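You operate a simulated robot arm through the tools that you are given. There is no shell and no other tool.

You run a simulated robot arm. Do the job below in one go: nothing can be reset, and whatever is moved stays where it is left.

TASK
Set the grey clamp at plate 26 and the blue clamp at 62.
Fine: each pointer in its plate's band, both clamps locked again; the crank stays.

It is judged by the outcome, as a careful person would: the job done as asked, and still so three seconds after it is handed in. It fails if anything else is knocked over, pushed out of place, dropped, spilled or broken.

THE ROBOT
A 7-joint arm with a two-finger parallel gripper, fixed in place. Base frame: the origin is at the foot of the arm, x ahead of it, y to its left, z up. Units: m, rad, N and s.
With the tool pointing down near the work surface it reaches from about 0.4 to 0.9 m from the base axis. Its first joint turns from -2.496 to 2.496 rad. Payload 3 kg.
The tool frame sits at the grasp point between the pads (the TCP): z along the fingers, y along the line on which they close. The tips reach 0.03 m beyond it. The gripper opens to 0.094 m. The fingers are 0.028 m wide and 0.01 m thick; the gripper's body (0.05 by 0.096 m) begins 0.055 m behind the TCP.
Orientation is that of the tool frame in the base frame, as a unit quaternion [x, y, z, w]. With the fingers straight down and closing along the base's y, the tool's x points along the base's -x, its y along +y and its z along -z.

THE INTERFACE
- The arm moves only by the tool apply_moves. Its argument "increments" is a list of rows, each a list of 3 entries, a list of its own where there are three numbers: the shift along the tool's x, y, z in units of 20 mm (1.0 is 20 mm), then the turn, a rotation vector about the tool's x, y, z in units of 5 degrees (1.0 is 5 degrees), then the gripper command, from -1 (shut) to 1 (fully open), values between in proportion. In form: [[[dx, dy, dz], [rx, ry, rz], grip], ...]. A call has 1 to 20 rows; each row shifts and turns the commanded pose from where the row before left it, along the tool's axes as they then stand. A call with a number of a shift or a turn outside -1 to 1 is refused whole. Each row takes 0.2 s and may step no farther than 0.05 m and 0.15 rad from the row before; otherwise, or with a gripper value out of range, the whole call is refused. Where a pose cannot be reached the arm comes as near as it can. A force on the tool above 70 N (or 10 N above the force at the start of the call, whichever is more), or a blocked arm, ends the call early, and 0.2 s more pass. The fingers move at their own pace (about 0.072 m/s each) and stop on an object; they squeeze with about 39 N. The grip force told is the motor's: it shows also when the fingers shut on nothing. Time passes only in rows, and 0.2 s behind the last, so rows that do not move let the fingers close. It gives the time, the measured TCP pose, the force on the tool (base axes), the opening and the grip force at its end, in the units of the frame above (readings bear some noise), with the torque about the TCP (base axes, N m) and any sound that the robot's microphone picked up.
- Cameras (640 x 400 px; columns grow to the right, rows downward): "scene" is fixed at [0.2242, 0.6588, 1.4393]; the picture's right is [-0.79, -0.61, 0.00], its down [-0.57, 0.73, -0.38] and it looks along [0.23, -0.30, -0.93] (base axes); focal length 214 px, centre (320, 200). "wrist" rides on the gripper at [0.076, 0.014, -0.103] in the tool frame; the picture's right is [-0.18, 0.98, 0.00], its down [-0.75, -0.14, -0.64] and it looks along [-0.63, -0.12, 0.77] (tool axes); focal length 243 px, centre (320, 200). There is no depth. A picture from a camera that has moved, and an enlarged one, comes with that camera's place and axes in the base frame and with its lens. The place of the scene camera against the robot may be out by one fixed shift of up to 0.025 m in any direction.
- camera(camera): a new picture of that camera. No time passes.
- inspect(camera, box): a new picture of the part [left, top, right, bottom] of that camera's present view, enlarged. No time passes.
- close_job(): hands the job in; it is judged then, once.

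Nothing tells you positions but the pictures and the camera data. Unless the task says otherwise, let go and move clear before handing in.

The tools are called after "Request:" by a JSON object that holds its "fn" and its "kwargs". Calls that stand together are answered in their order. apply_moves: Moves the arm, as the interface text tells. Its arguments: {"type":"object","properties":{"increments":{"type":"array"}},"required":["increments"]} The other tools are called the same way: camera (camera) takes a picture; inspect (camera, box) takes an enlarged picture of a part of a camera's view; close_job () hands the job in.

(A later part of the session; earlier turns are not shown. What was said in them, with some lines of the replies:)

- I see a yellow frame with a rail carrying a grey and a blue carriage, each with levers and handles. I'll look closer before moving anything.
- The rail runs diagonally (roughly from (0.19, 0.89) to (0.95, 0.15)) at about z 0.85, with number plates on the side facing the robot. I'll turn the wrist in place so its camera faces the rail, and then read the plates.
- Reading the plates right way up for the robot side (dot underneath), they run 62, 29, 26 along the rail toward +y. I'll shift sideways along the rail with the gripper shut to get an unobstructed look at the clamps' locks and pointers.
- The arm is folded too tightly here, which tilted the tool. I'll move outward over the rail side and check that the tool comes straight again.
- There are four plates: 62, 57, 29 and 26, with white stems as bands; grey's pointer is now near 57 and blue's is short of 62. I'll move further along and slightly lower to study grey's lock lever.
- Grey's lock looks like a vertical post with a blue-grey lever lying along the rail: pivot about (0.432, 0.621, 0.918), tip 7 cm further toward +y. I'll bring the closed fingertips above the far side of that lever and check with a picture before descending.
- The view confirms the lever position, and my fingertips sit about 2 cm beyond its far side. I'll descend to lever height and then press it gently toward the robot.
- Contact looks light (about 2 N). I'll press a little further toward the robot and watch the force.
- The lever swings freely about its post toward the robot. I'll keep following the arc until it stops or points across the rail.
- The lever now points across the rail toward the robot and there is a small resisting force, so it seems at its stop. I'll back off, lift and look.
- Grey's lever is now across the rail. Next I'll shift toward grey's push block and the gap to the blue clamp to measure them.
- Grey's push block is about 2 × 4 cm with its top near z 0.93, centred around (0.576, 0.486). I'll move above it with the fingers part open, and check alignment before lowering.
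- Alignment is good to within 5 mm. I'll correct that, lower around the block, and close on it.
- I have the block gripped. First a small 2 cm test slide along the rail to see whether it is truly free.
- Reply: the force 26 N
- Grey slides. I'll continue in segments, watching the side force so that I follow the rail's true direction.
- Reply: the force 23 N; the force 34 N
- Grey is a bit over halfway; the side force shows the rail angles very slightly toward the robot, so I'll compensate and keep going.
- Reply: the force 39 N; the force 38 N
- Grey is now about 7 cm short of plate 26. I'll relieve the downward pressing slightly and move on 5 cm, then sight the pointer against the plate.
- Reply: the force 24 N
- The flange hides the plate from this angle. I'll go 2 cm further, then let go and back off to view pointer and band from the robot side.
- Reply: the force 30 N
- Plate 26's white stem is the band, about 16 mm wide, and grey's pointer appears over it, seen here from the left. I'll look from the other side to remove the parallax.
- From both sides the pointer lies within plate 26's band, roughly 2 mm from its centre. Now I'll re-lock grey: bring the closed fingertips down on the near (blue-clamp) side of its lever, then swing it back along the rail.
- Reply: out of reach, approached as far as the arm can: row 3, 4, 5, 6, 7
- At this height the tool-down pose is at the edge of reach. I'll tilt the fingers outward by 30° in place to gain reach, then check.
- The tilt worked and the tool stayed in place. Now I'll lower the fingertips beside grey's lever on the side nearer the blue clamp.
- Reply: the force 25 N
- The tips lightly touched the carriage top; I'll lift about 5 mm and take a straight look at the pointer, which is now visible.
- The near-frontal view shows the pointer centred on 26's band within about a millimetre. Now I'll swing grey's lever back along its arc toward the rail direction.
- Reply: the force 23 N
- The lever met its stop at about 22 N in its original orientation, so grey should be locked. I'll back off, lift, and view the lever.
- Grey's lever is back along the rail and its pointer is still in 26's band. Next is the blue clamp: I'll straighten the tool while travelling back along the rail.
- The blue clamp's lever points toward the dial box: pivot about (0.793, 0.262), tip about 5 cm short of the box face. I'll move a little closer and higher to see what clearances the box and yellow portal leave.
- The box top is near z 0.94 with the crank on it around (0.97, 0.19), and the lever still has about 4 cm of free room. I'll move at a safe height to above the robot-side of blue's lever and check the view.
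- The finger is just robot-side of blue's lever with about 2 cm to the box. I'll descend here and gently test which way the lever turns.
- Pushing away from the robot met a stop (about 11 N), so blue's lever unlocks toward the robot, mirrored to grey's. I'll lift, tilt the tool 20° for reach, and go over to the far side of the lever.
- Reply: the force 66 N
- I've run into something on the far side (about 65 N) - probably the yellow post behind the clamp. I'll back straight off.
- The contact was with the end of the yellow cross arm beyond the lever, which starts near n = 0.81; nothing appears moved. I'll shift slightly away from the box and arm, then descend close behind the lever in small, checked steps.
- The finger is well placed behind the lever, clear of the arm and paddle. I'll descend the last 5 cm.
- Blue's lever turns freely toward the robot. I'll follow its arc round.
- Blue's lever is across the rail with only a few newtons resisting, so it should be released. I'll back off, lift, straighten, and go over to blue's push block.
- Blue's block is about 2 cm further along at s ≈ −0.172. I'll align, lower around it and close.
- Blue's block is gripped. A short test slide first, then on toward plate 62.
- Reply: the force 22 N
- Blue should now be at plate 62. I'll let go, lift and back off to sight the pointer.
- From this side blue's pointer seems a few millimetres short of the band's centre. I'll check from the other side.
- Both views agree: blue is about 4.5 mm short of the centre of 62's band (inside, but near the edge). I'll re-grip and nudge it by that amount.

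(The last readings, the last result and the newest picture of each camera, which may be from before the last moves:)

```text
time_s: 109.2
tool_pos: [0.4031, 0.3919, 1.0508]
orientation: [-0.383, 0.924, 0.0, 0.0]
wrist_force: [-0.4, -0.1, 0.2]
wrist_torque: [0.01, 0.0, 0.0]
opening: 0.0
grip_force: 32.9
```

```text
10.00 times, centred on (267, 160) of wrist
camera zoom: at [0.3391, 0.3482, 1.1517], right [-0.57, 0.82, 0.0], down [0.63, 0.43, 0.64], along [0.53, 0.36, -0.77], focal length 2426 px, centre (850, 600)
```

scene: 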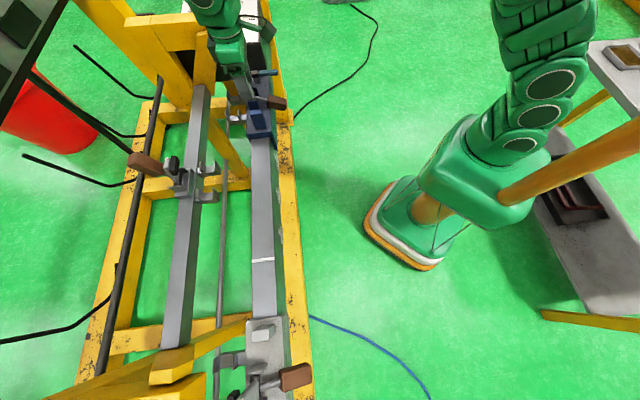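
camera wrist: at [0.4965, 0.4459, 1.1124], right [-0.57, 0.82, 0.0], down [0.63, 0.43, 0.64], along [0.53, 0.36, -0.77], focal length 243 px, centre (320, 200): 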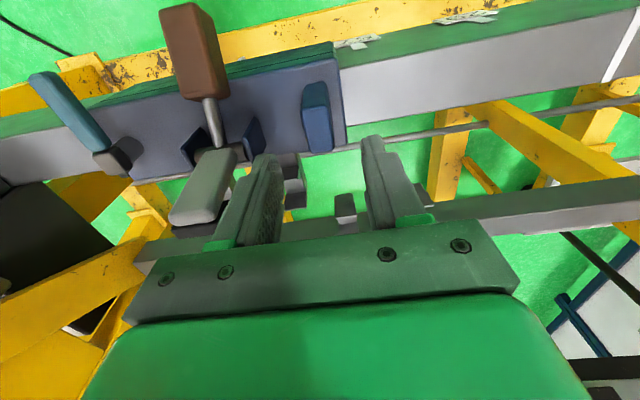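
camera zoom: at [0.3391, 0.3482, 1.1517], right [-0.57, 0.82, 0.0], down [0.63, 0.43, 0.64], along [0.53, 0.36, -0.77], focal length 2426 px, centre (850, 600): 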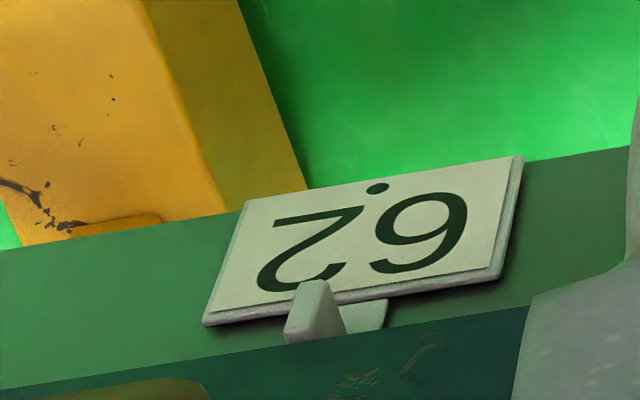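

Blue's pointer is now centred within about a millimetre. Next I'll move above blue's lever, on the side nearer grey, to re-lock it.

Request:
{"fn": "apply_moves", "kwargs": {"increments": [[[0, -1, 0], [0, 0, 0], -1], [[0, -1, 0], [0, 0, 0], -1], [[0, -1, 0], [0, 0, 0], -1], [[0, -1, 0], [0, 0, 0], -1], [[0, -1, 0], [0, 0, 0], -1], [[-1, -1, 0], [0, 0, 0], -1], [[-1, -1, 0], [0, 0, 0], -1], [[-1, -1, 0], [0, 0, 0], -1], [[-1, -1, 0], [0, 0, 0], -1], [[-1, -1, 0], [0, 0, 0], -1], [[0, 0, 0], [0, 0, 0], -1]]}}

Request:
{"fn": "camera", "kwargs": {"camera": "wrist"}}

Request:
{"fn": "inspect", "kwargs": {"camera": "wrist", "box": [200, 80, 440, 230]}}

```text
time_s: 111.6
tool_pos: [0.6154, 0.3223, 1.0521]
orientation: [-0.382, 0.924, -0.001, 0.0]
wrist_force: [-1.0, 0.3, -0.1]
wrist_torque: [0.01, -0.01, 0.01]
opening: 0.0002
grip_force: 32.9
```

```text
taken
camera wrist: at [0.5523, 0.279, 1.1531], right [-0.57, 0.82, 0.0], down [0.63, 0.43, 0.64], along [0.53, 0.36, -0.77], focal length 243 px, centre (320, 200)
```

wrist: 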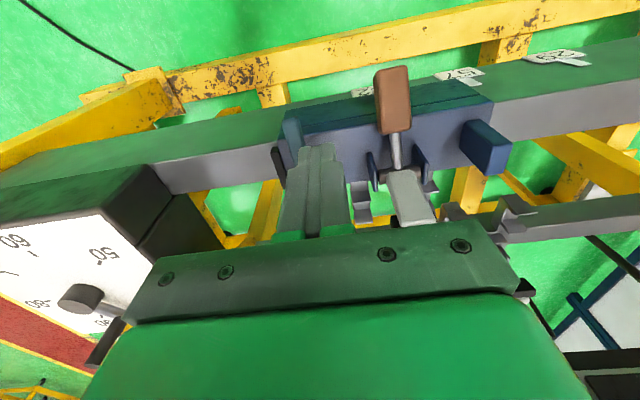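

```text
2.67 times, centred on (320, 155) of wrist
camera zoom: at [0.5523, 0.279, 1.1531], right [-0.57, 0.82, 0.0], down [0.63, 0.43, 0.64], along [0.53, 0.36, -0.77], focal length 647 px, centre (320, 320)
```

zoom: 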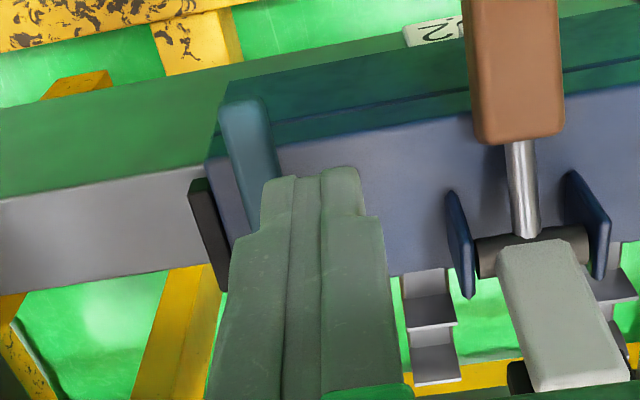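

The lever's tip is at about s −0.24 and my finger is about 1 cm to its grey-clamp side. I'll descend and swing it back toward the box to lock.

Request:
{"fn": "apply_moves", "kwargs": {"increments": [[[-0.7, 0.05, 1], [0, 0, 0], -1], [[-0.65, 0, 1], [0, 0, 0], -1], [[0, 0, 1], [0, 0, 0], -1], [[0, 0, 1], [0, 0, 0], -1], [[0, 0, 1], [0, 0, 0], -1], [[0, 0, 1], [0, 0, 0], -1], [[0, 0, 0.35], [0, 0, 0], -1], [[0, 0, 0], [0, 0, 0], -1]]}}

Request:
{"fn": "camera", "kwargs": {"camera": "wrist"}}

```text
time_s: 113.4
tool_pos: [0.6327, 0.3436, 0.9247]
orientation: [-0.383, 0.924, 0.0, 0.0]
wrist_force: [0.4, 0.3, -0.2]
wrist_torque: [0.01, -0.02, -0.03]
opening: 0.0001
grip_force: 33.1
```

```text
taken
camera wrist: at [0.5688, 0.2993, 1.0257], right [-0.57, 0.82, 0.0], down [0.63, 0.43, 0.64], along [0.53, 0.36, -0.77], focal length 243 px, centre (320, 200)
```

wrist: 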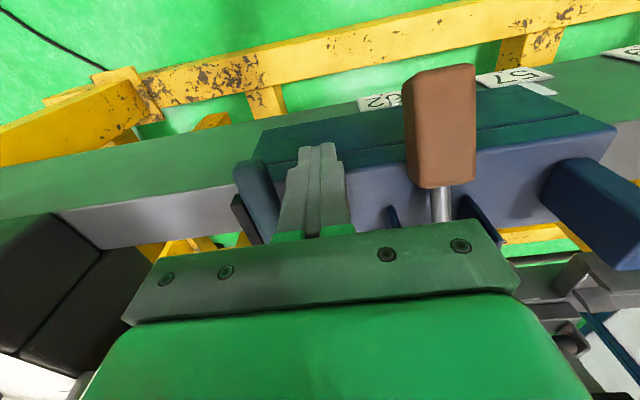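

Request:
{"fn": "apply_moves", "kwargs": {"increments": [[[0, -0.68, 0], [0, 0, 0], -1], [[0.08, -0.675, 0], [0, 0, 0], -1], [[0.08, -0.675, 0], [0, 0, 0], -1], [[-0.27, -0.625, 0], [0, 0, 0], -1], [[-0.27, -0.625, 0], [0, 0, 0], -1], [[-0.4, -0.35, 0], [0, 0, 0], -1], [[-0.4, -0.35, 0], [0, 0, 0], -1], [[0, 0, 0], [0, 0, 0], -1]]}}

Request:
{"fn": "camera", "kwargs": {"camera": "wrist"}}

```text
time_s: 115.2
tool_pos: [0.7071, 0.3039, 0.9234]
orientation: [-0.383, 0.924, 0.0, 0.0]
wrist_force: [-0.2, 0.2, 0.0]
wrist_torque: [-0.01, -0.01, -0.02]
opening: 0.0
grip_force: 32.9
```

```text
taken
camera wrist: at [0.6428, 0.2587, 1.0257], right [-0.57, 0.82, 0.0], down [0.63, 0.43, 0.64], along [0.53, 0.36, -0.77], focal length 243 px, centre (320, 200)
```

wrist: 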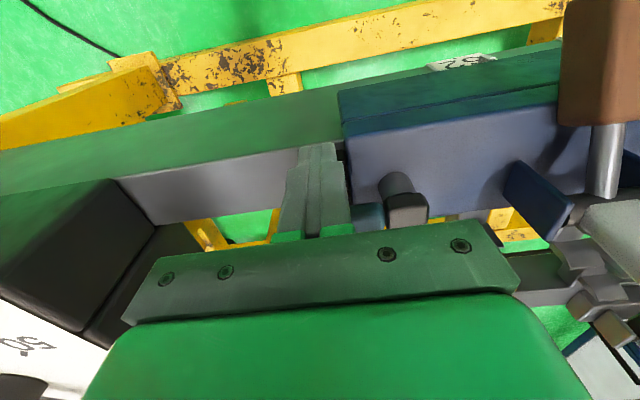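

Request:
{"fn": "apply_moves", "kwargs": {"increments": [[[-0.12, 0, 0], [0, 0, 0], -1], [[-0.12, 0, 0], [0, 0, 0], -1], [[-0.1, 0, 0], [0, 0, 0], -1], [[-0.08, 0, 0], [0, 0, 0], -1], [[0, 0, 0], [0, 0, 0], -1]]}}

Request:
{"fn": "inspect", "kwargs": {"camera": "wrist", "box": [200, 100, 440, 245]}}

```text
time_s: 116.4
tool_pos: [0.7136, 0.3086, 0.9247]
orientation: [-0.383, 0.924, 0.0, 0.0]
wrist_force: [-3.2, -4.7, 2.9]
wrist_torque: [0.04, -0.05, 0.0]
opening: 0.0
grip_force: 32.7
```

```text
2.67 times, centred on (320, 172) of wrist
camera zoom: at [0.648, 0.2644, 1.0258], right [-0.57, 0.82, 0.0], down [0.63, 0.43, 0.64], along [0.53, 0.36, -0.77], focal length 647 px, centre (320, 273)
```

zoom: 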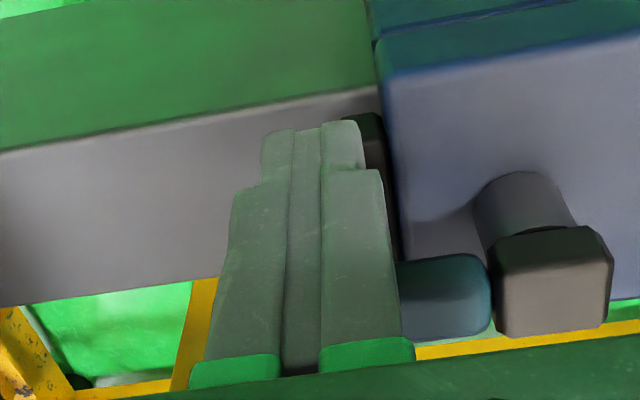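

Request:
{"fn": "apply_moves", "kwargs": {"increments": [[[-0.04, 0, 0], [0, 0, 0], -1], [[-0.04, 0, 0], [0, 0, 0], -1], [[0, 0, 0], [0, 0, 0], -1]]}}

```text
time_s: 117.2
tool_pos: [0.7114, 0.3086, 0.9242]
orientation: [-0.383, 0.924, -0.001, -0.001]
wrist_force: [-32.4, -21.5, 5.1]
wrist_torque: [0.12, -0.12, 0.45]
opening: 0.0002
grip_force: 33.2
```

The lever is firmly at its stop (about 38 N), so blue is locked. I'll back off, lift clear, and verify lever and pointer.

Request:
{"fn": "apply_moves", "kwargs": {"increments": [[[0.4, 0, 0], [0, 0, 0], -1], [[0.6, 0, 0], [0, 0, 0], -1], [[0, 0, -1], [0, 0, 0], -1], [[0, 0, -1], [0, 0, 0], -1], [[0, 0, -1], [0, 0, 0], -1], [[0, 0, -1], [0, 0, 0], -1], [[0, 0, -1], [0, 0, 0], -1], [[0, 0, -1], [0, 0, 0], -1], [[1, 0.7, 0], [0, 0, 0], -1], [[1, 0.7, 0], [0, 0, 0], -1], [[1, 0.7, 0], [0, 0, 0], -1], [[1, 0.7, 0], [0, 0, 0], -1], [[1, 0.7, 0], [0, 0, 0], -1], [[1, 0.35, 0], [0, 0, 0], -1], [[1, 0, 0], [0, 0, 0], -1], [[0, 0, 0], [0, 0, 0], -1]]}}

Request:
{"fn": "camera", "kwargs": {"camera": "wrist"}}

Request:
{"fn": "inspect", "kwargs": {"camera": "wrist", "box": [340, 135, 404, 175]}}

Request:
{"fn": "inspect", "kwargs": {"camera": "wrist", "box": [160, 130, 480, 260]}}

Request:
{"fn": "inspect", "kwargs": {"camera": "scene", "box": [120, 0, 340, 138]}}

```text
time_s: 120.6
tool_pos: [0.5458, 0.2499, 1.0436]
orientation: [-0.384, 0.923, -0.001, 0.0]
wrist_force: [-0.3, -1.0, 1.2]
wrist_torque: [0.0, 0.04, 0.01]
opening: 0.0
grip_force: 33.1
```

```text
taken
camera wrist: at [0.4811, 0.2071, 1.1458], right [-0.57, 0.82, 0.0], down [0.63, 0.43, 0.64], along [0.53, 0.36, -0.77], focal length 243 px, centre (320, 200)
```

wrist: 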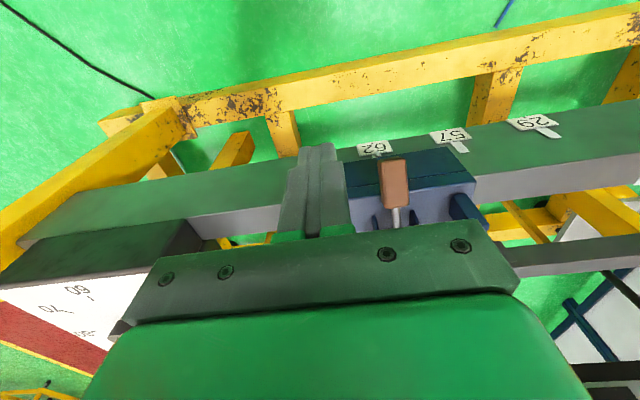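

```text
10.00 times, centred on (372, 155) of wrist
camera zoom: at [0.4811, 0.2071, 1.1458], right [-0.57, 0.82, 0.0], down [0.63, 0.43, 0.64], along [0.53, 0.36, -0.77], focal length 2426 px, centre (-200, 650)
```

zoom: 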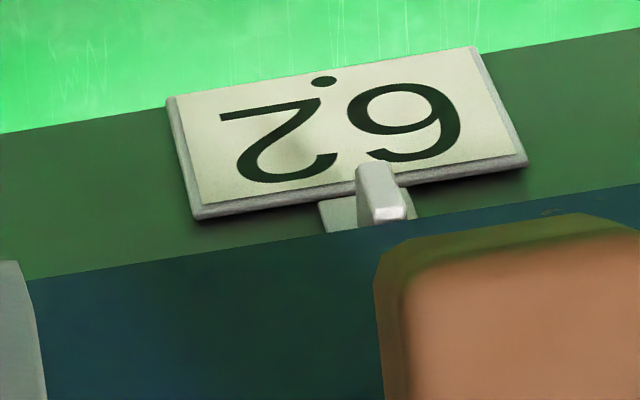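

```text
2.00 times, centred on (320, 195) of wrist
camera zoom: at [0.4811, 0.2071, 1.1458], right [-0.57, 0.82, 0.0], down [0.63, 0.43, 0.64], along [0.53, 0.36, -0.77], focal length 485 px, centre (320, 210)
```

zoom: 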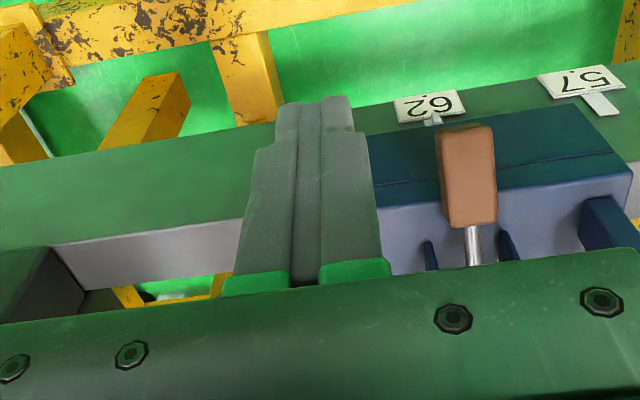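

```text
2.90 times, centred on (230, 69) of scene
camera zoom: at [0.2242, 0.6588, 1.4393], right [-0.79, -0.61, 0.0], down [-0.57, 0.73, -0.38], along [0.23, -0.3, -0.93], focal length 622 px, centre (581, 580)
```

zoom: 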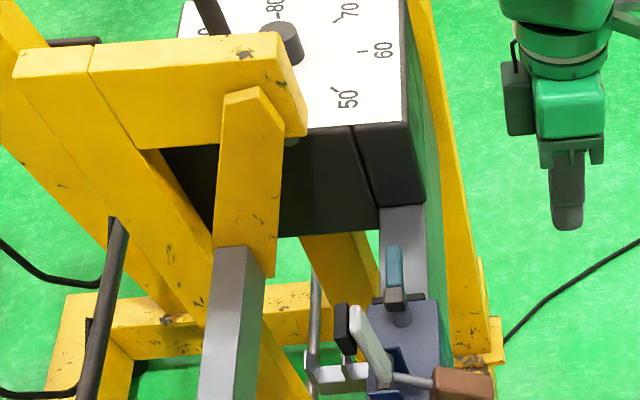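

Blue's pointer is centred in 62's band, its lever lies along the rail again, and the crank and dial are unchanged. I'll travel back to take a last look at grey.

Request:
{"fn": "apply_moves", "kwargs": {"increments": [[[0, 1, 0], [0, 0, 0], -1], [[0, 1, 0], [0, 0, 0], -1], [[0, 1, 0], [0, 0, 0], -1], [[0, 1, 0], [0, 0, 0], -1], [[0, 1, 0], [0, 0, 0], -1], [[0, 1, 0], [0, 0, 0], -1], [[0, 1, 0], [0, 0, 0], -1], [[0, 1, 0], [0, 0, 0], -1], [[0, 1, 0], [0, 0, 0], -1], [[0, 1, 0], [0, 0, 0], -1], [[0, 1, 0], [0, 0, 0], -1], [[0, 1, 0], [0, 0, 0], -1], [[0, 1, 0], [0, 0, 0], -1], [[0, 1, 0], [0, 0, 0], -1], [[0, 1, 0], [0, 0, 0], -1]]}}

Request:
{"fn": "apply_moves", "kwargs": {"increments": [[[0, 1, 0], [0, 0, 0], -1], [[0, 1, 0], [0, 0, 0], -1], [[0, 1, 0], [0, 0, 0], -1], [[0, 1, 0], [0, 0, 0], -1], [[0, 1, 0], [0, 0, 0], -1], [[0, 1, 0], [0, 0, 0], -1], [[0, 1, 0], [0, 0, 0], -1], [[0, 1, 0], [0, 0, 0], -1], [[0, 1, 0], [0, 0, 0], -1], [[0, 1, 0], [0, 0, 0], -1], [[0, 1, 0], [0, 0, 0], -1], [[0, 1, 0], [0, 0, 0], -1], [[0, 1, 0], [0, 0, 0], -1], [[0, 1, 0], [0, 0, 0], -1], [[0, 0, 0], [0, 0, 0], -1]]}}

Request:
{"fn": "camera", "kwargs": {"camera": "wrist"}}

Request:
{"fn": "inspect", "kwargs": {"camera": "wrist", "box": [350, 130, 414, 170]}}

Request:
{"fn": "inspect", "kwargs": {"camera": "wrist", "box": [340, 110, 580, 260]}}

Request:
{"fn": "camera", "kwargs": {"camera": "scene"}}

```text
time_s: 123.8
tool_pos: [0.3342, 0.461, 1.0443]
orientation: [-0.383, 0.924, 0.0, 0.0]
wrist_force: [0.1, 0.0, 0.9]
wrist_torque: [0.02, 0.0, 0.0]
opening: 0.0002
grip_force: 32.8
```

```text
time_s: 127.0
tool_pos: [0.1357, 0.6603, 1.0449]
orientation: [-0.383, 0.924, 0.0, 0.0]
wrist_force: [-0.5, -1.0, -1.1]
wrist_torque: [-0.01, 0.03, -0.02]
opening: 0.0
grip_force: 32.9
```

```text
taken
camera wrist: at [0.0713, 0.6177, 1.1465], right [-0.57, 0.82, 0.0], down [0.63, 0.43, 0.64], along [0.53, 0.36, -0.77], focal length 243 px, centre (320, 200)
```

wrist: 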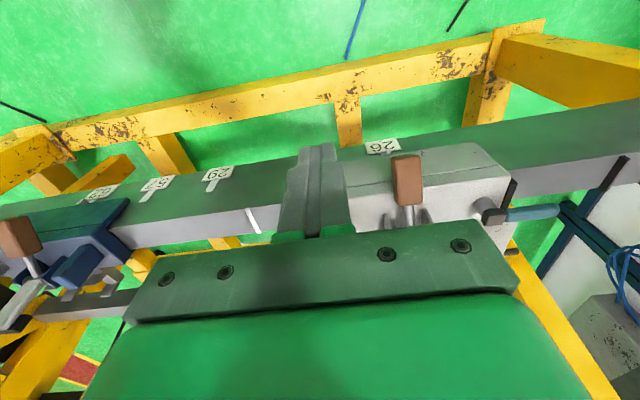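

```text
10.00 times, centred on (382, 150) of wrist
camera zoom: at [0.0713, 0.6177, 1.1465], right [-0.57, 0.82, 0.0], down [0.63, 0.43, 0.64], along [0.53, 0.36, -0.77], focal length 2426 px, centre (-300, 700)
```

zoom: 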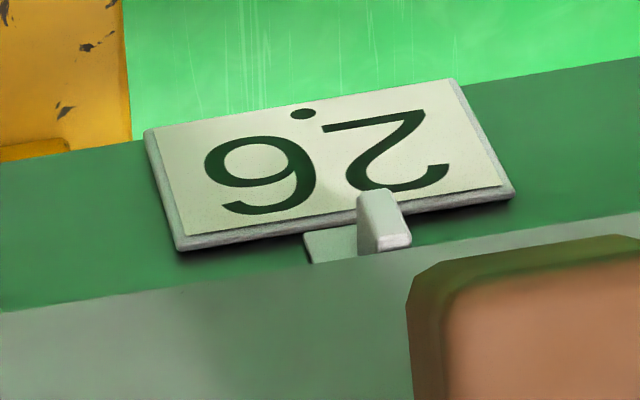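

```text
2.67 times, centred on (460, 185) of wrist
camera zoom: at [0.0713, 0.6177, 1.1465], right [-0.57, 0.82, 0.0], down [0.63, 0.43, 0.64], along [0.53, 0.36, -0.77], focal length 647 px, centre (-53, 240)
```

zoom: 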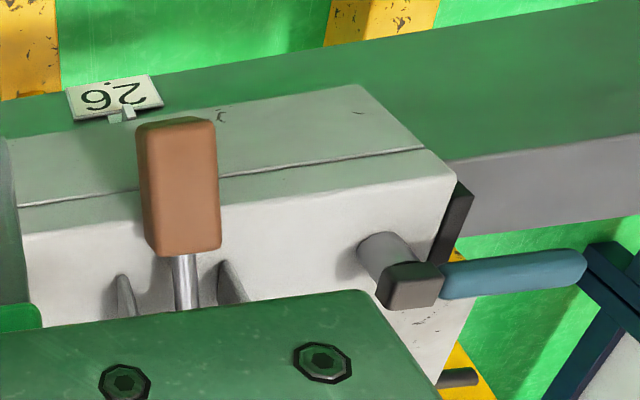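

```text
taken
```

scene: 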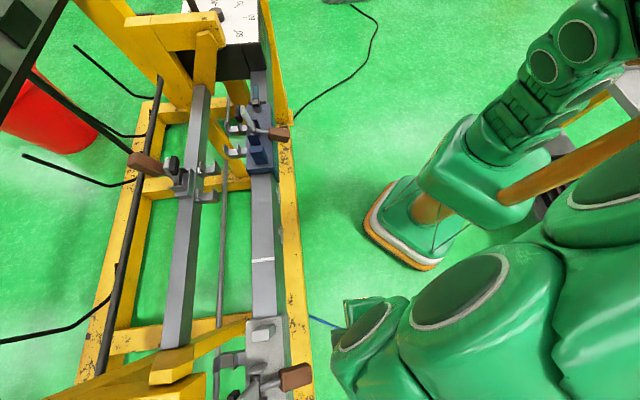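

Everything checks out. Grey's pointer is about 3 mm off centre but fully inside 26's band, and blue's is centred on 62's. Both levers are back along the rail against their stops, the crank hasn't moved, and the arm is clear, so I'm handing in.

Request:
{"fn": "close_job", "kwargs": {}}

```text
The job is handed in.
```

I set the grey clamp at plate 26 and the blue clamp at plate 62. Both are locked again, and I've handed the job in.

- **Grey clamp:** its pointer is inside the band of plate 26, about 3 mm off centre in a band I measured at roughly 16 mm. I swung its lever back along the rail until it met its stop.
- **Blue clamp:** its pointer is within about 1 mm of the centre of plate 62's band. Its lever is also back along the rail and against its stop.
- **Locks:** I judged them by the levers reaching their stops. I didn't try to push the clamps afterwards to prove they hold.
- **One bump:** while reaching behind the blue lever, the closed fingers pressed against the end of the yellow cross arm at about 65 N. I backed off straight away, and the pictures show nothing moved there.
- **Crank:** I didn't touch it, and it looks the same as at the start.
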